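You operate a simulated robot arm through the tools that you are given. There is no shell and no other tool. Be economical: measure what you need, move in short steps, check, and stop when the job is done.

Carry out the task below with a simulated robot arm. There is one attempt and no reset: what you move stays moved.

TASK
Put the yellow marker block from the top of the valve bench on top of the grey check valve there.
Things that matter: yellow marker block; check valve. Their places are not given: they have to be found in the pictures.

It is judged by the outcome, as a careful person would: the job done as asked, and still so three seconds after it is handed in. It fails if anything else is knocked over, pushed out of place, dropped, spilled or broken.

THE ROBOT
A 6-joint arm with a two-finger parallel gripper, fixed in place. Base frame: the origin is at the foot of the arm, x ahead of it, y to its left, z up; the work surface is at about z = 0. Lengths are in m, angles in degrees, forces in N, time in s.
With the tool pointing down near the work surface it reaches from about 0.18 to 0.46 m from the base axis. Its first joint turns from -70.0 to 70.0 degrees. Payload 1.9 kg.
Tool frame: the origin (TCP) lies between the finger pads and is the grasp point; the fingertips stand 0.023 m ahead of it; z points along the fingers, y is the line along which they close. The gripper opens to 0.094 m. The fingers are 0.038 m wide and 0.01 m thick; the gripper's body (0.054 by 0.096 m) begins 0.039 m behind the TCP.
Orientation is told as [roll, pitch, yaw] about the base's x, y, z axes, in that order, counted from this pose: with the fingers straight down and closing along the base's y, the tool's x points along the base's -x, its y along +y and its z along -z.

THE INTERFACE
- The arm moves only by the tool move_arm. Its argument "deltas" is a list of rows, each an object of numbers (a shift or turn left out is 0, a gripper value left out holds the last): "x", "y", "z": the shift along the base's x, y, z in units of 250 mm (1.0 is 250 mm); "wx", "wy", "wz": the turn, a rotation vector about the base's x, y, z in units of 90 degrees (1.0 is 90 degrees). In form: [{"x": .., "y": .., "z": .., "wx": .., "wy": .., "wz": ..}, ...]. A call has 1 to 20 rows; each row is the pose to reach, as a shift and turn from the pose commanded when the call began. "hand" is the gripper command, from -1 (fully open) to 1 (shut), values between in proportion, set as the call begins (left out, the last holds). A call with a number of a shift or a turn outside -1 to 1 is refused whole. A row lasts 0.2 s, in which the tool goes at most 0.05 m and 8.6 degrees; a call with a longer step from one row to the next is refused whole, and so is a gripper value outside its range. A pose out of reach is approached as far as the arm can. The call stops where the force on the tool passes 40 N (or 10 N more than at its start, if that is more) or the arm is blocked; 0.2 s more then pass. The fingers move at their own pace (about 0.108 m/s each) and stop on an object; they squeeze with about 27 N. The grip force told is the motor's: it shows also when the fingers shut on nothing. Time passes only in rows, and 0.2 s behind the last, so rows that repeat a pose let the fingers close. It gives the time, the measured TCP pose, the force on the tool (base axes), the opening and the grip force at its end, in the units of the frame above (readings bear some noise), and new pictures: "views" is both (left out), scene, wrist or none.
- Cameras (640 x 400 px; columns grow to the right, rows downward): "scene" is fixed at [0.0387, 0.2937, 0.4519]; the picture's right is [-0.91, -0.42, 0.00], its down [-0.13, 0.27, -0.95] and it looks along [0.40, -0.87, -0.30] (base axes); focal length 328 px, centre (320, 200). "wrist" rides on the gripper at [-0.039, 0, -0.044] in the tool frame; the picture's right is [0.00, -1.00, 0.00], its down [0.97, 0.00, -0.24] and it looks along [0.24, 0.00, 0.97] (tool axes); focal length 218 px, centre (320, 200).
- measure_at(camera, pixels): for up to 12 pixels [column, row] of the newest picture of that camera ("zoom" is the newest enlarged one), the place [x, y, z] in the base frame of the surface seen there, good to about 0.002 m. No time passes.
- close_up(camera, box): a new picture of the part [left, top, right, bottom] of that camera's present view, enlarged. No time passes.
- finish_job(): hands the job in; it is judged then, once.

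Work in short steps. Measure before you move; look again where a grasp or a placing could have gone wrong, and mend it. You have 60 turns and 120 pictures in all, the two below and enlarged ones among them. Open the gripper and draw the arm clear of the work before you hand the job in, unless the task says otherwise; then end with one line.

The tools are called after "Call:" as a command line: name --argument value ..., lists and objects as JSON in quotes. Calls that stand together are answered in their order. move_arm: Moves the arm, as the interface text tells. Its arguments: {"type":"object","properties":{"deltas":{"type":"array","items":{"type":"object","properties":{"x":{"type":"number"},"y":{"type":"number"},"z":{"type":"number"},"wx":{"type":"number"},"wy":{"type":"number"},"wz":{"type":"number"}}}},"hand":{"type":"number"},"views":{"type":"string","enum":["both","scene","wrist","none"]}},"required":["deltas"]} The other tools are called the same way: measure_at (camera, pixels) gives the place of the surface under pixels of a picture; close_up (camera, box) takes an enlarged picture of a part of a camera's view; finish_job () hands the job in.

At the start:

```text
time_s: 0.0
tool_pos: [0.2255, -0.1595, 0.3695]
tcp_rot: [0.0, -0.1, 0.0]
force: [-0.7, 0.3, 0.8]
grip_width: 0.0943
grasp_force: 0.0
```

scene: 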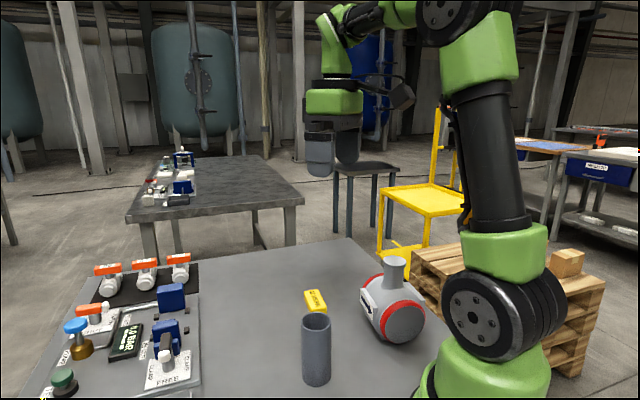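
wrist: 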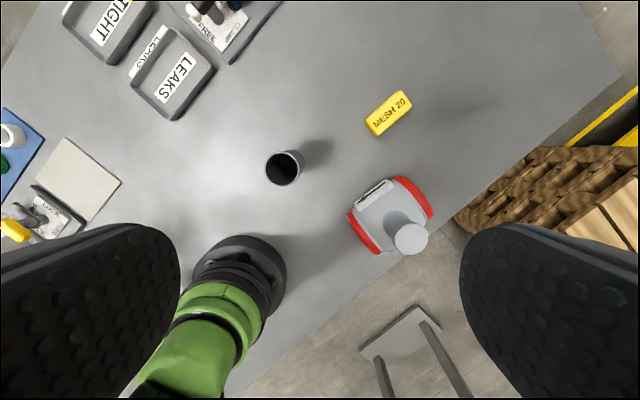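

The yellow block is at scene (315,300) and wrist (389,112). The grey valve with red rims is at scene (392,305). I'll zoom in and measure both.

Call:
close_up --camera "scene" --box '[280, 240, 440, 340]'

Call:
close_up --camera "wrist" --box '[320, 70, 480, 270]'

Call:
measure_at --camera "wrist" --pixels '[[389, 112], [367, 122], [404, 92], [410, 105], [376, 134], [410, 239], [380, 215], [396, 205], [420, 195], [365, 235], [440, 120], [285, 167]]'

Call:
measure_at --camera "scene" --pixels '[[395, 260], [386, 260], [405, 261], [395, 268], [394, 285], [380, 285], [410, 290], [400, 320], [315, 297], [316, 309], [370, 300], [316, 318]]'

```text
4.00 times, centred on (360, 290) of scene
```

zoom: 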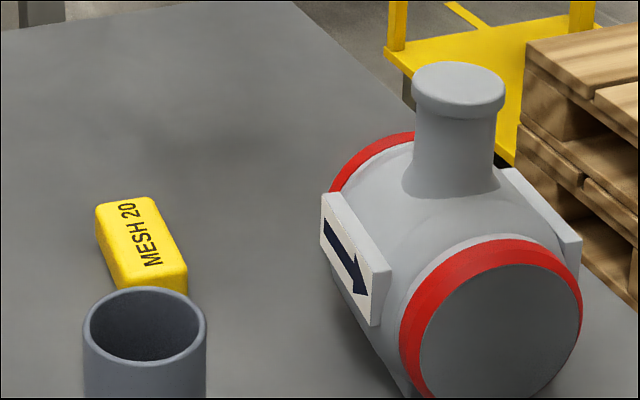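

```text
2.00 times, centred on (400, 170) of wrist
```

zoom: 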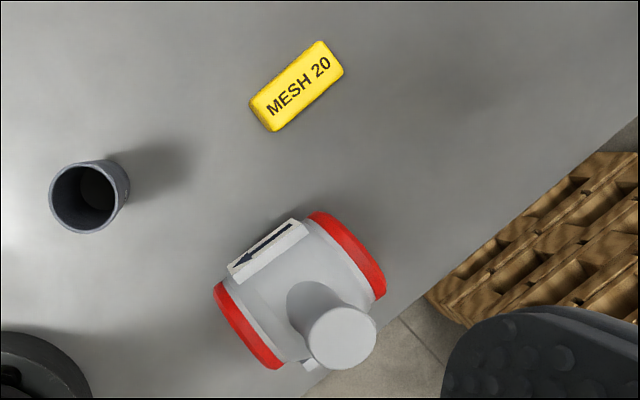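

```text
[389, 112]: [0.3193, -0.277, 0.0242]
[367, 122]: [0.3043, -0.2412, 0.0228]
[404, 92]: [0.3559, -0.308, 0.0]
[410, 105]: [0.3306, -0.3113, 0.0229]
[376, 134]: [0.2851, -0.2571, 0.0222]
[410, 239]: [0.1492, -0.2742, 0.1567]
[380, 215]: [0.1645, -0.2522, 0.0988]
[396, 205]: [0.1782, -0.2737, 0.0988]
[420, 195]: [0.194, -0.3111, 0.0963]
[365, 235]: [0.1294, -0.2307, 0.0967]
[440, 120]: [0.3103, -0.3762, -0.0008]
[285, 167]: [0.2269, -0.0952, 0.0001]
```

```text
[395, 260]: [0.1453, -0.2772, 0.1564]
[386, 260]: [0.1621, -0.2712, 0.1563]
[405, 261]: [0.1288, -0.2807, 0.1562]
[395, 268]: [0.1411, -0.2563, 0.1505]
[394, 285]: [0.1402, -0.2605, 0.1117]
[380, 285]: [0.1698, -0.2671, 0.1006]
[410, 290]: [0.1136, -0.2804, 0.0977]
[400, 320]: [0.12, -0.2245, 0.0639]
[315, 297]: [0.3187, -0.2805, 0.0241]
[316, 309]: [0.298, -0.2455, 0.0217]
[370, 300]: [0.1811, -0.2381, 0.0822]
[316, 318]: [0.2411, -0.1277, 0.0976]
```

The block centre is about (0.3175, -0.2763), top at z 0.024, with its short axis at about 40°. The valve's stem top is near (0.146, -0.276, 0.157). I'll move above the block and turn the tool -50°.

Call:
move_arm --deltas '[{"x": 0.046, "y": -0.058, "z": -0.11, "wz": -0.07}, {"x": 0.092, "y": -0.117, "z": -0.22, "wz": -0.14}, {"x": 0.138, "y": -0.175, "z": -0.33, "wz": -0.21}, {"x": 0.184, "y": -0.234, "z": -0.44, "wz": -0.28}, {"x": 0.23, "y": -0.292, "z": -0.55, "wz": -0.35}, {"x": 0.276, "y": -0.35, "z": -0.66, "wz": -0.42}, {"x": 0.322, "y": -0.409, "z": -0.77, "wz": -0.49}, {"x": 0.368, "y": -0.467, "z": -0.88, "wz": -0.556}, {"x": 0.368, "y": -0.467, "z": -0.96, "wz": -0.556}, {"x": 0.368, "y": -0.467, "z": -0.96, "wz": -0.556}]' --hand -1

```text
time_s: 2.2
tool_pos: [0.3181, -0.2734, 0.13]
tcp_rot: [0.0, -0.1, -50.2]
force: [-0.4, -0.7, 0.9]
grip_width: 0.094
grasp_force: 0.1
```

scene: 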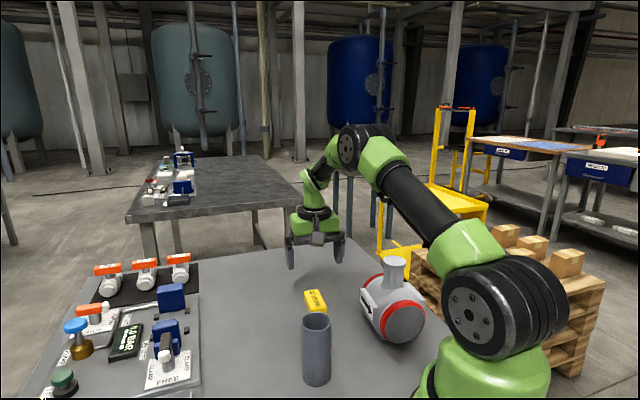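
wrist: 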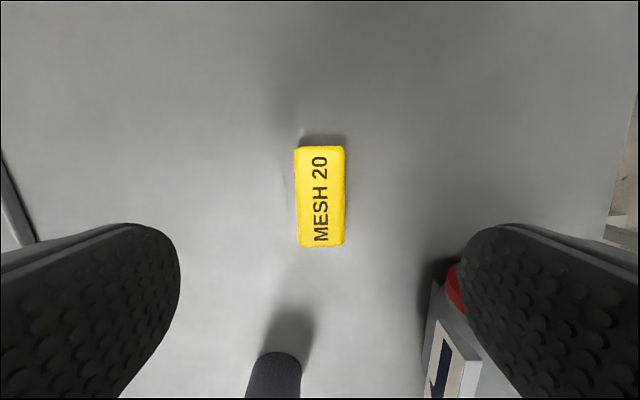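

The block is aligned in the wrist view, spanning columns 296-345 and rows 146-247. I'll measure it again for exact centring.

Call:
measure_at --camera "wrist" --pixels '[[301, 196], [342, 196], [321, 150], [321, 244], [321, 196], [455, 290], [304, 150], [341, 150], [300, 240], [342, 242]]'

```text
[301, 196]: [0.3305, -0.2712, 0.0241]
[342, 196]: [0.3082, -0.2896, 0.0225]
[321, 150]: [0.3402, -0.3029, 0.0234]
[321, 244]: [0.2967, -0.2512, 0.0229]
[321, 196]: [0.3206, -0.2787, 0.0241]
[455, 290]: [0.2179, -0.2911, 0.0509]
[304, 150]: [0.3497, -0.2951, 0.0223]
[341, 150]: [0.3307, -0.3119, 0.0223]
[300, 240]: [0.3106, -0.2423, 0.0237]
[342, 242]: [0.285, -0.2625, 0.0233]
```

The block centre is about (0.319, -0.278). I'll shift slightly and descend so the fingertips stop about 6 mm above the bench, keeping them off the valve later.

Call:
move_arm --deltas '[{"x": 0.006, "y": -0.007, "z": -0.1}, {"x": 0.006, "y": -0.007, "z": -0.2}, {"x": 0.006, "y": -0.007, "z": -0.3}, {"x": 0.006, "y": -0.007, "z": -0.36}, {"x": 0.006, "y": -0.007, "z": -0.402}, {"x": 0.006, "y": -0.007, "z": -0.402}]'

```text
time_s: 3.6
tool_pos: [0.3181, -0.2794, 0.0297]
tcp_rot: [0.0, 0.0, -50.2]
force: [-0.5, -1.0, -0.7]
grip_width: 0.0942
grasp_force: 0.1
```

scene: 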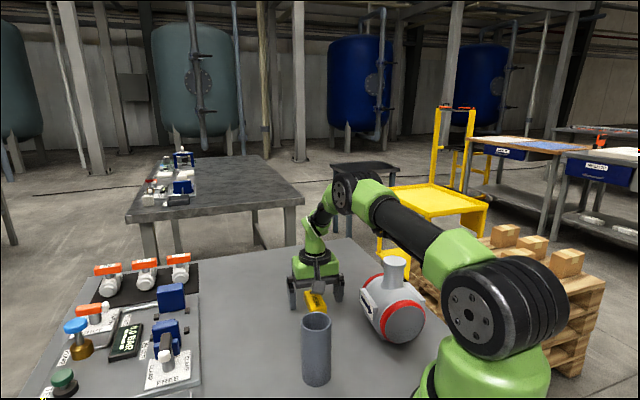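
wrist: 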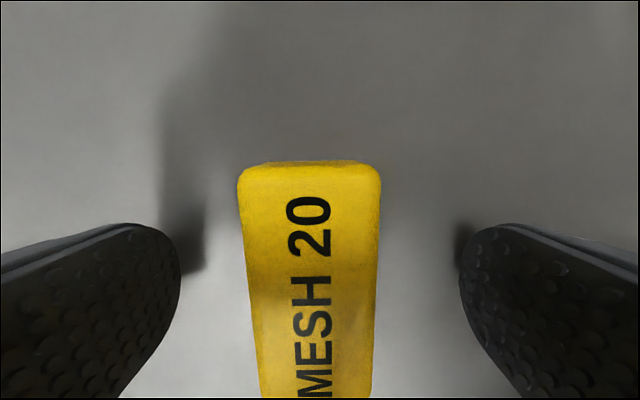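

The block sits between the fingers, so I'll close on it.

Call:
move_arm --deltas '[{"z": 0}, {"z": 0}, {"z": 0}, {"z": 0}, {"z": 0}]' --hand 1 --views "wrist"

Call:
move_arm --deltas '[{"z": 0.1}, {"z": 0.25}, {"z": 0.45}, {"z": 0.65}, {"z": 0.8}, {"z": 0.8}]'

```text
time_s: 4.8
tool_pos: [0.3188, -0.2796, 0.0284]
tcp_rot: [0.1, 0.0, -50.1]
force: [-0.3, -0.3, 1.0]
grip_width: 0.0357
grasp_force: 27.2
```

wrist: 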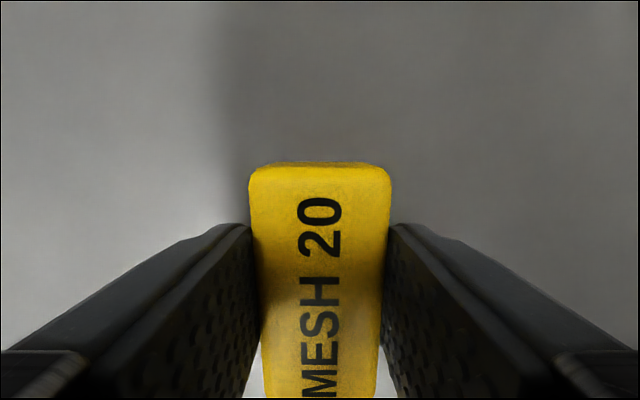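

```text
time_s: 6.2
tool_pos: [0.3191, -0.2802, 0.2296]
tcp_rot: [0.1, 0.1, -50.1]
force: [-0.8, -0.1, -0.6]
grip_width: 0.0354
grasp_force: 26.7
```

scene: 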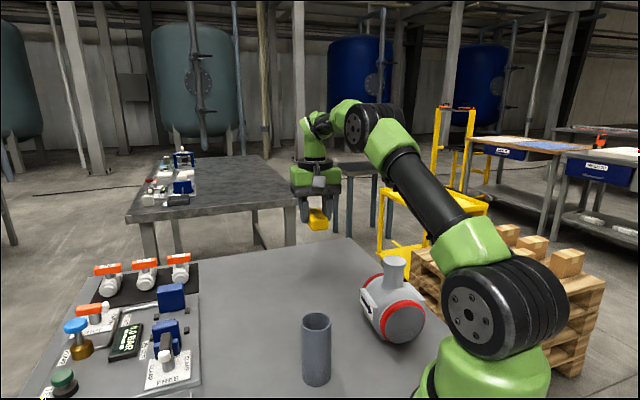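
wrist: 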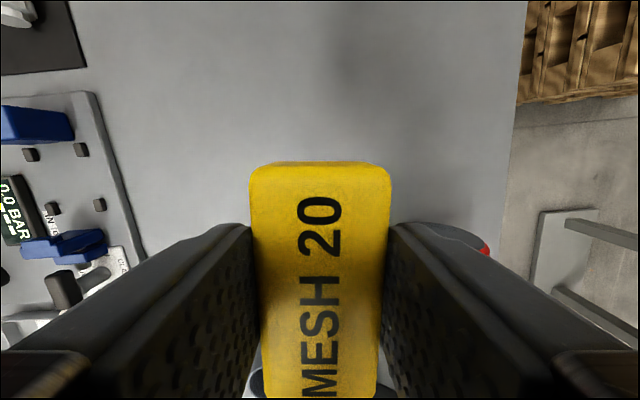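

The block is held. Next I'll measure the stem-top rim more precisely from a scene zoom.

Call:
close_up --camera "scene" --box '[362, 245, 426, 285]'

```text
10.00 times, centred on (394, 265) of scene
```

zoom: 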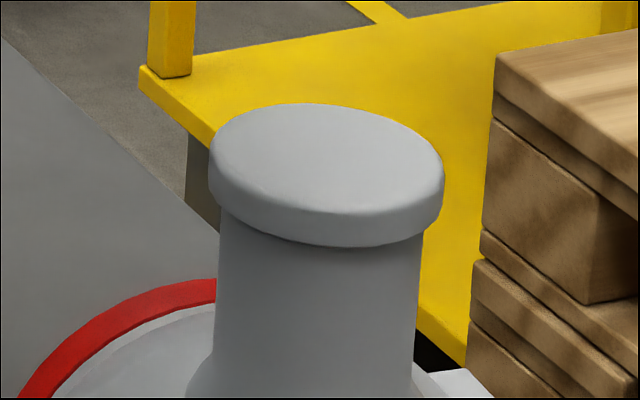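

Call:
measure_at --camera "zoom" --pixels '[[218, 145], [438, 170], [300, 110], [350, 205], [327, 158], [250, 118], [400, 200], [410, 130], [250, 190]]'

```text
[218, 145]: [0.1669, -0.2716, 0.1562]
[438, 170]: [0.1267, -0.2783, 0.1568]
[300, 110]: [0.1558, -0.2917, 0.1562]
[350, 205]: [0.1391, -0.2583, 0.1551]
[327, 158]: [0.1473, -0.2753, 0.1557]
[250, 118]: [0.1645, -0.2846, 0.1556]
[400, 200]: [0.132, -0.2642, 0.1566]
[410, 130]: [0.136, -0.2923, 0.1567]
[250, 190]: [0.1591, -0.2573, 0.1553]
```

The stem top is centred at about (0.147, -0.275), z 0.156, and is about 42 mm wide. I'll carry the block over it at a safe height.

Call:
move_arm --deltas '[{"x": -0.05, "y": 0.001}, {"x": -0.15, "y": 0.003}, {"x": -0.26, "y": 0.005}, {"x": -0.37, "y": 0.007}, {"x": -0.48, "y": 0.009}, {"x": -0.58, "y": 0.01}, {"x": -0.65, "y": 0.011}, {"x": -0.688, "y": 0.012}, {"x": -0.688, "y": 0.012}]'

Call:
close_up --camera "scene" --box '[342, 190, 470, 270]'

```text
time_s: 8.2
tool_pos: [0.1469, -0.2748, 0.2301]
tcp_rot: [0.0, -0.1, -50.2]
force: [0.2, -0.1, 0.3]
grip_width: 0.0354
grasp_force: 26.9
```

scene: 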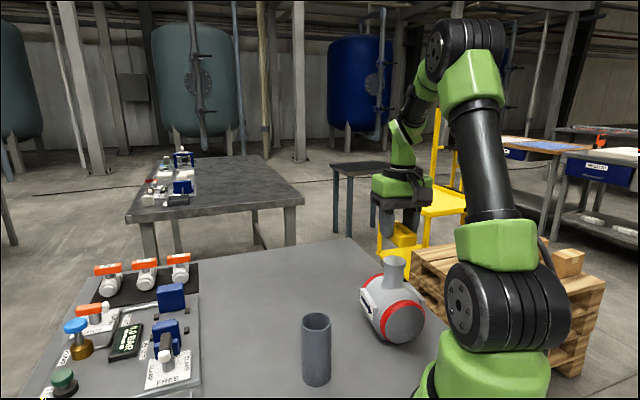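
wrist: 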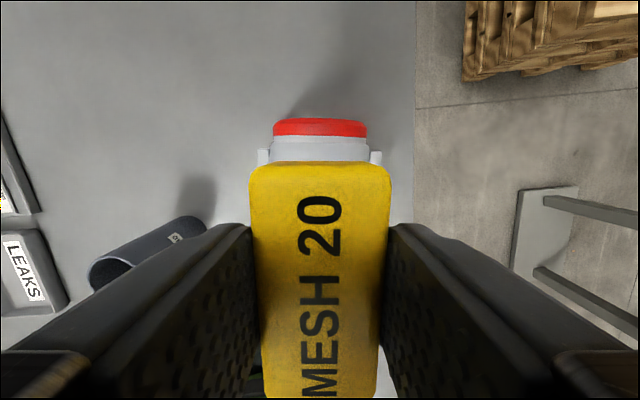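

```text
5.00 times, centred on (406, 230) of scene
```

zoom: 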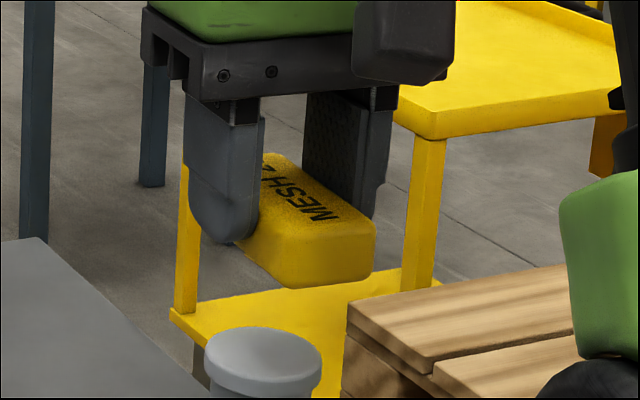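

I'll check the block's actual centre in the grip before lowering it.

Call:
measure_at --camera "wrist" --pixels '[[321, 170], [321, 394], [258, 200], [383, 200]]'

Call:
measure_at --camera "zoom" --pixels '[[327, 240], [280, 245], [368, 230], [280, 284], [365, 275], [242, 252]]'

```text
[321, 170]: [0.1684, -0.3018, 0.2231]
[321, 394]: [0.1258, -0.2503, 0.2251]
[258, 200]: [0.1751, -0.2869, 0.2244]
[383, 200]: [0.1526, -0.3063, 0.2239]
```

```text
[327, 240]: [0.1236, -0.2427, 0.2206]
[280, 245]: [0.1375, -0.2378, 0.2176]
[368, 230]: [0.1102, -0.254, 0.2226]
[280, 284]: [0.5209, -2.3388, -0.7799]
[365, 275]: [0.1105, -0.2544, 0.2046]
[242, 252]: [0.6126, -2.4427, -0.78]
```

The block is centred over the stem. I'll lower it slowly to contact.

Call:
move_arm --deltas '[{"z": -0.06}, {"z": -0.11}, {"z": -0.145}, {"z": -0.16}, {"z": -0.168}, {"z": -0.172}, {"z": -0.172}]'

Call:
close_up --camera "scene" --box '[342, 210, 470, 290]'

```text
time_s: 9.8
tool_pos: [0.1463, -0.2735, 0.1869]
tcp_rot: [0.0, 0.0, -50.1]
force: [0.4, 0.1, -1.0]
grip_width: 0.0354
grasp_force: 26.8
```

scene: 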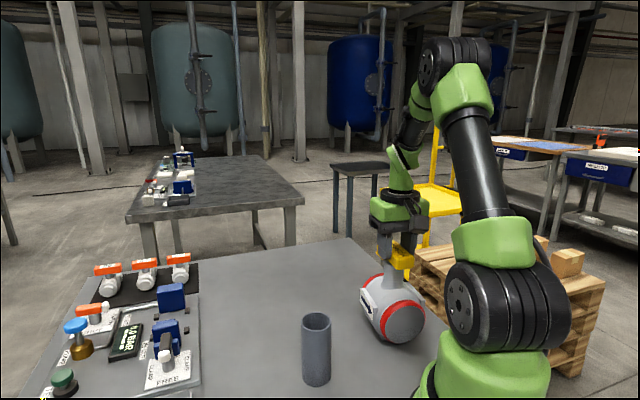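
wrist: 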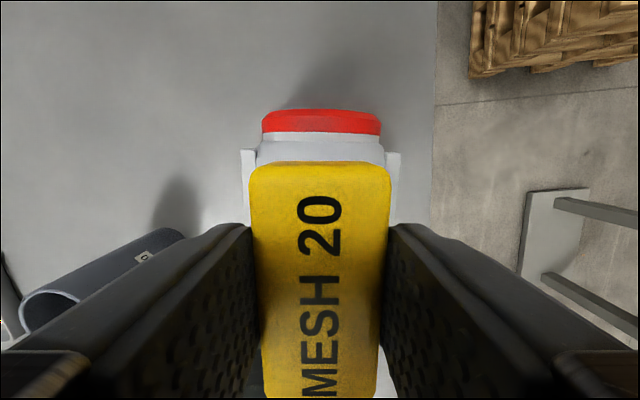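

```text
5.00 times, centred on (406, 250) of scene
```

zoom: 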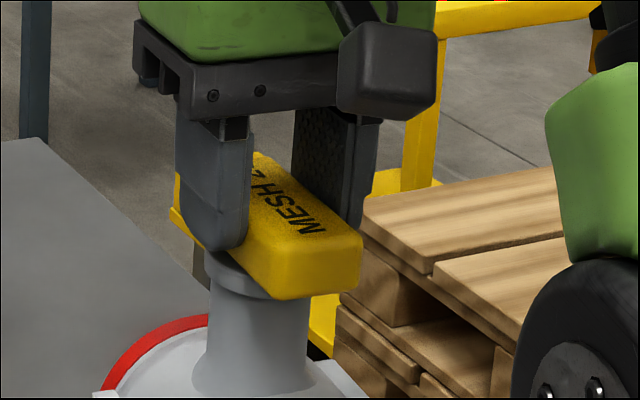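

There is almost no gap left and no contact force yet, so I'll ease down about 1 mm.

Call:
move_arm --deltas '[{"z": -0.002}, {"z": -0.004}, {"z": -0.004}]' --views "none"

```text
time_s: 10.6
tool_pos: [0.1479, -0.2737, 0.1851]
tcp_rot: [0.0, 0.0, -50.0]
force: [-0.1, 0.3, -0.7]
grip_width: 0.0355
grasp_force: 27.3
```

Call:
move_arm --deltas '[{"z": -0.002}, {"z": -0.004}, {"z": -0.004}]' --views "none"

```text
time_s: 11.4
tool_pos: [0.1487, -0.2741, 0.1856]
tcp_rot: [0.0, -0.2, -50.0]
force: [-0.3, 0.2, 3.6]
grip_width: 0.0352
grasp_force: 26.7
```

A contact force of 3.6 N shows the block is resting on the stem. I'll release it.

Call:
move_arm --deltas '[{"z": 0}, {"z": 0}, {"z": 0}, {"z": 0}]' --hand -0.6

Call:
close_up --camera "scene" --box '[342, 210, 470, 290]'

```text
time_s: 12.4
tool_pos: [0.1471, -0.274, 0.1839]
tcp_rot: [-0.1, 0.0, -50.1]
force: [0.2, 0.2, 0.0]
grip_width: 0.0754
grasp_force: 0.1
```

scene: 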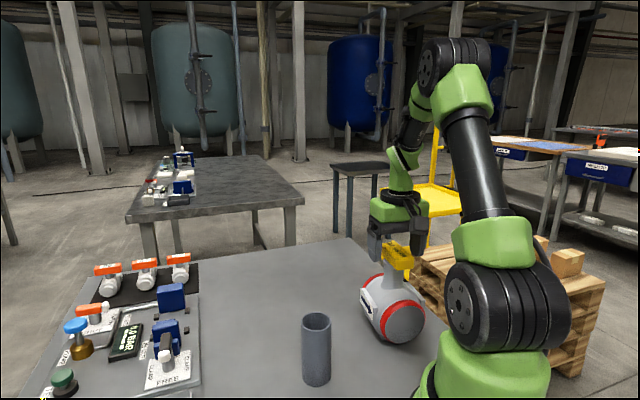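
wrist: 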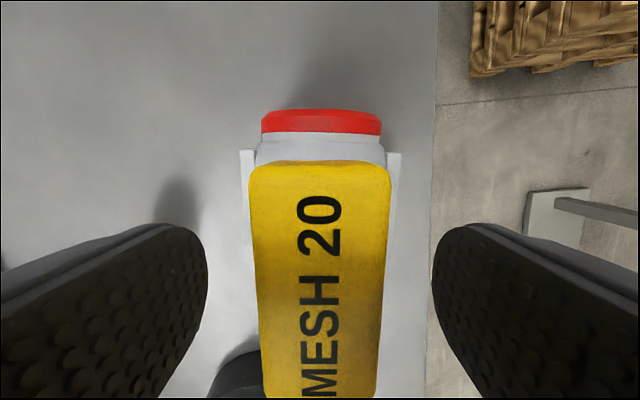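

```text
5.00 times, centred on (406, 250) of scene
```

zoom: 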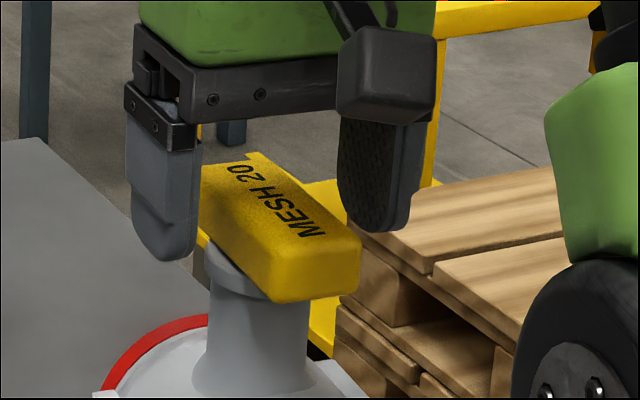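

The block rests level on the stem. I'll raise the arm straight up, clear of it, and then away.

Call:
move_arm --deltas '[{"z": 0.05}, {"z": 0.15}, {"z": 0.3}, {"z": 0.45}, {"z": 0.55}, {"x": 0.12, "y": 0.03, "z": 0.6}, {"x": 0.26, "y": 0.06, "z": 0.65}, {"x": 0.4, "y": 0.08, "z": 0.68}, {"x": 0.5, "y": 0.1, "z": 0.68}, {"x": 0.5, "y": 0.1, "z": 0.68}]' --hand -1

Call:
close_up --camera "scene" --box '[322, 220, 482, 320]'

```text
time_s: 14.6
tool_pos: [0.2738, -0.2489, 0.3536]
tcp_rot: [-0.1, 0.0, -50.1]
force: [0.0, -0.2, 0.4]
grip_width: 0.0941
grasp_force: 0.0
```

scene: 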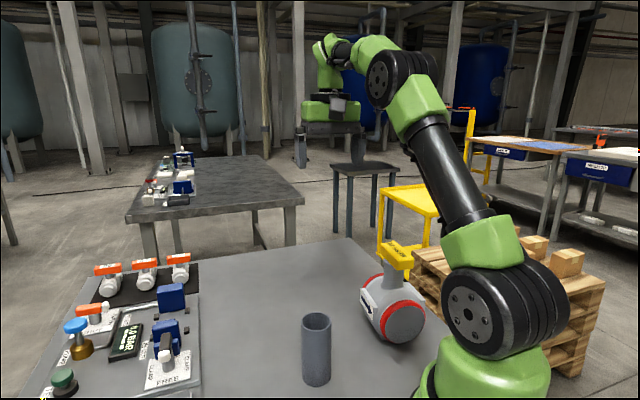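
wrist: 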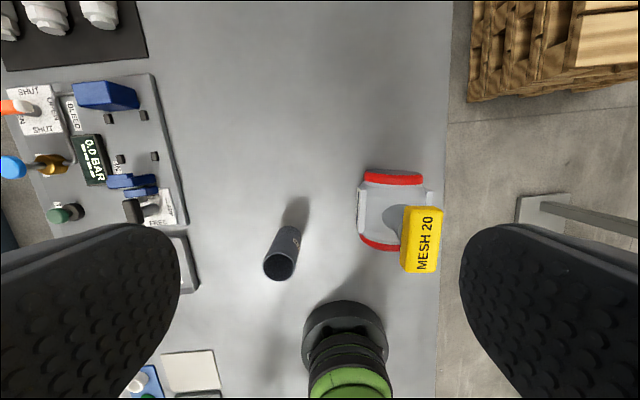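

```text
4.00 times, centred on (402, 270) of scene
```

zoom: 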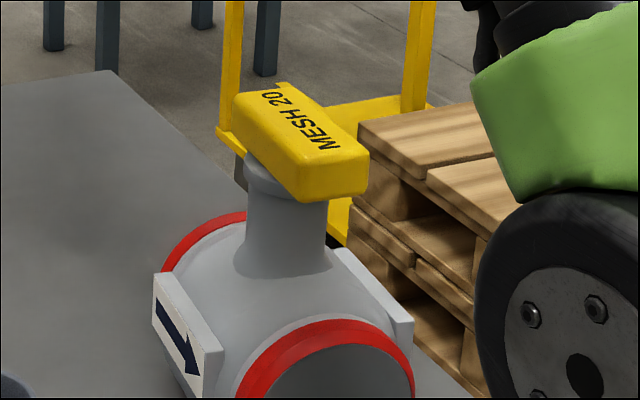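

The block sits level and centred on the check valve, the arm is clear, and nothing else has moved. I'm handing the job in.

Call:
finish_job

```text
The job is handed in.
```

The yellow marker block is resting level on top of the grey check valve's stem; the gripper is open and the arm is clear of the work.
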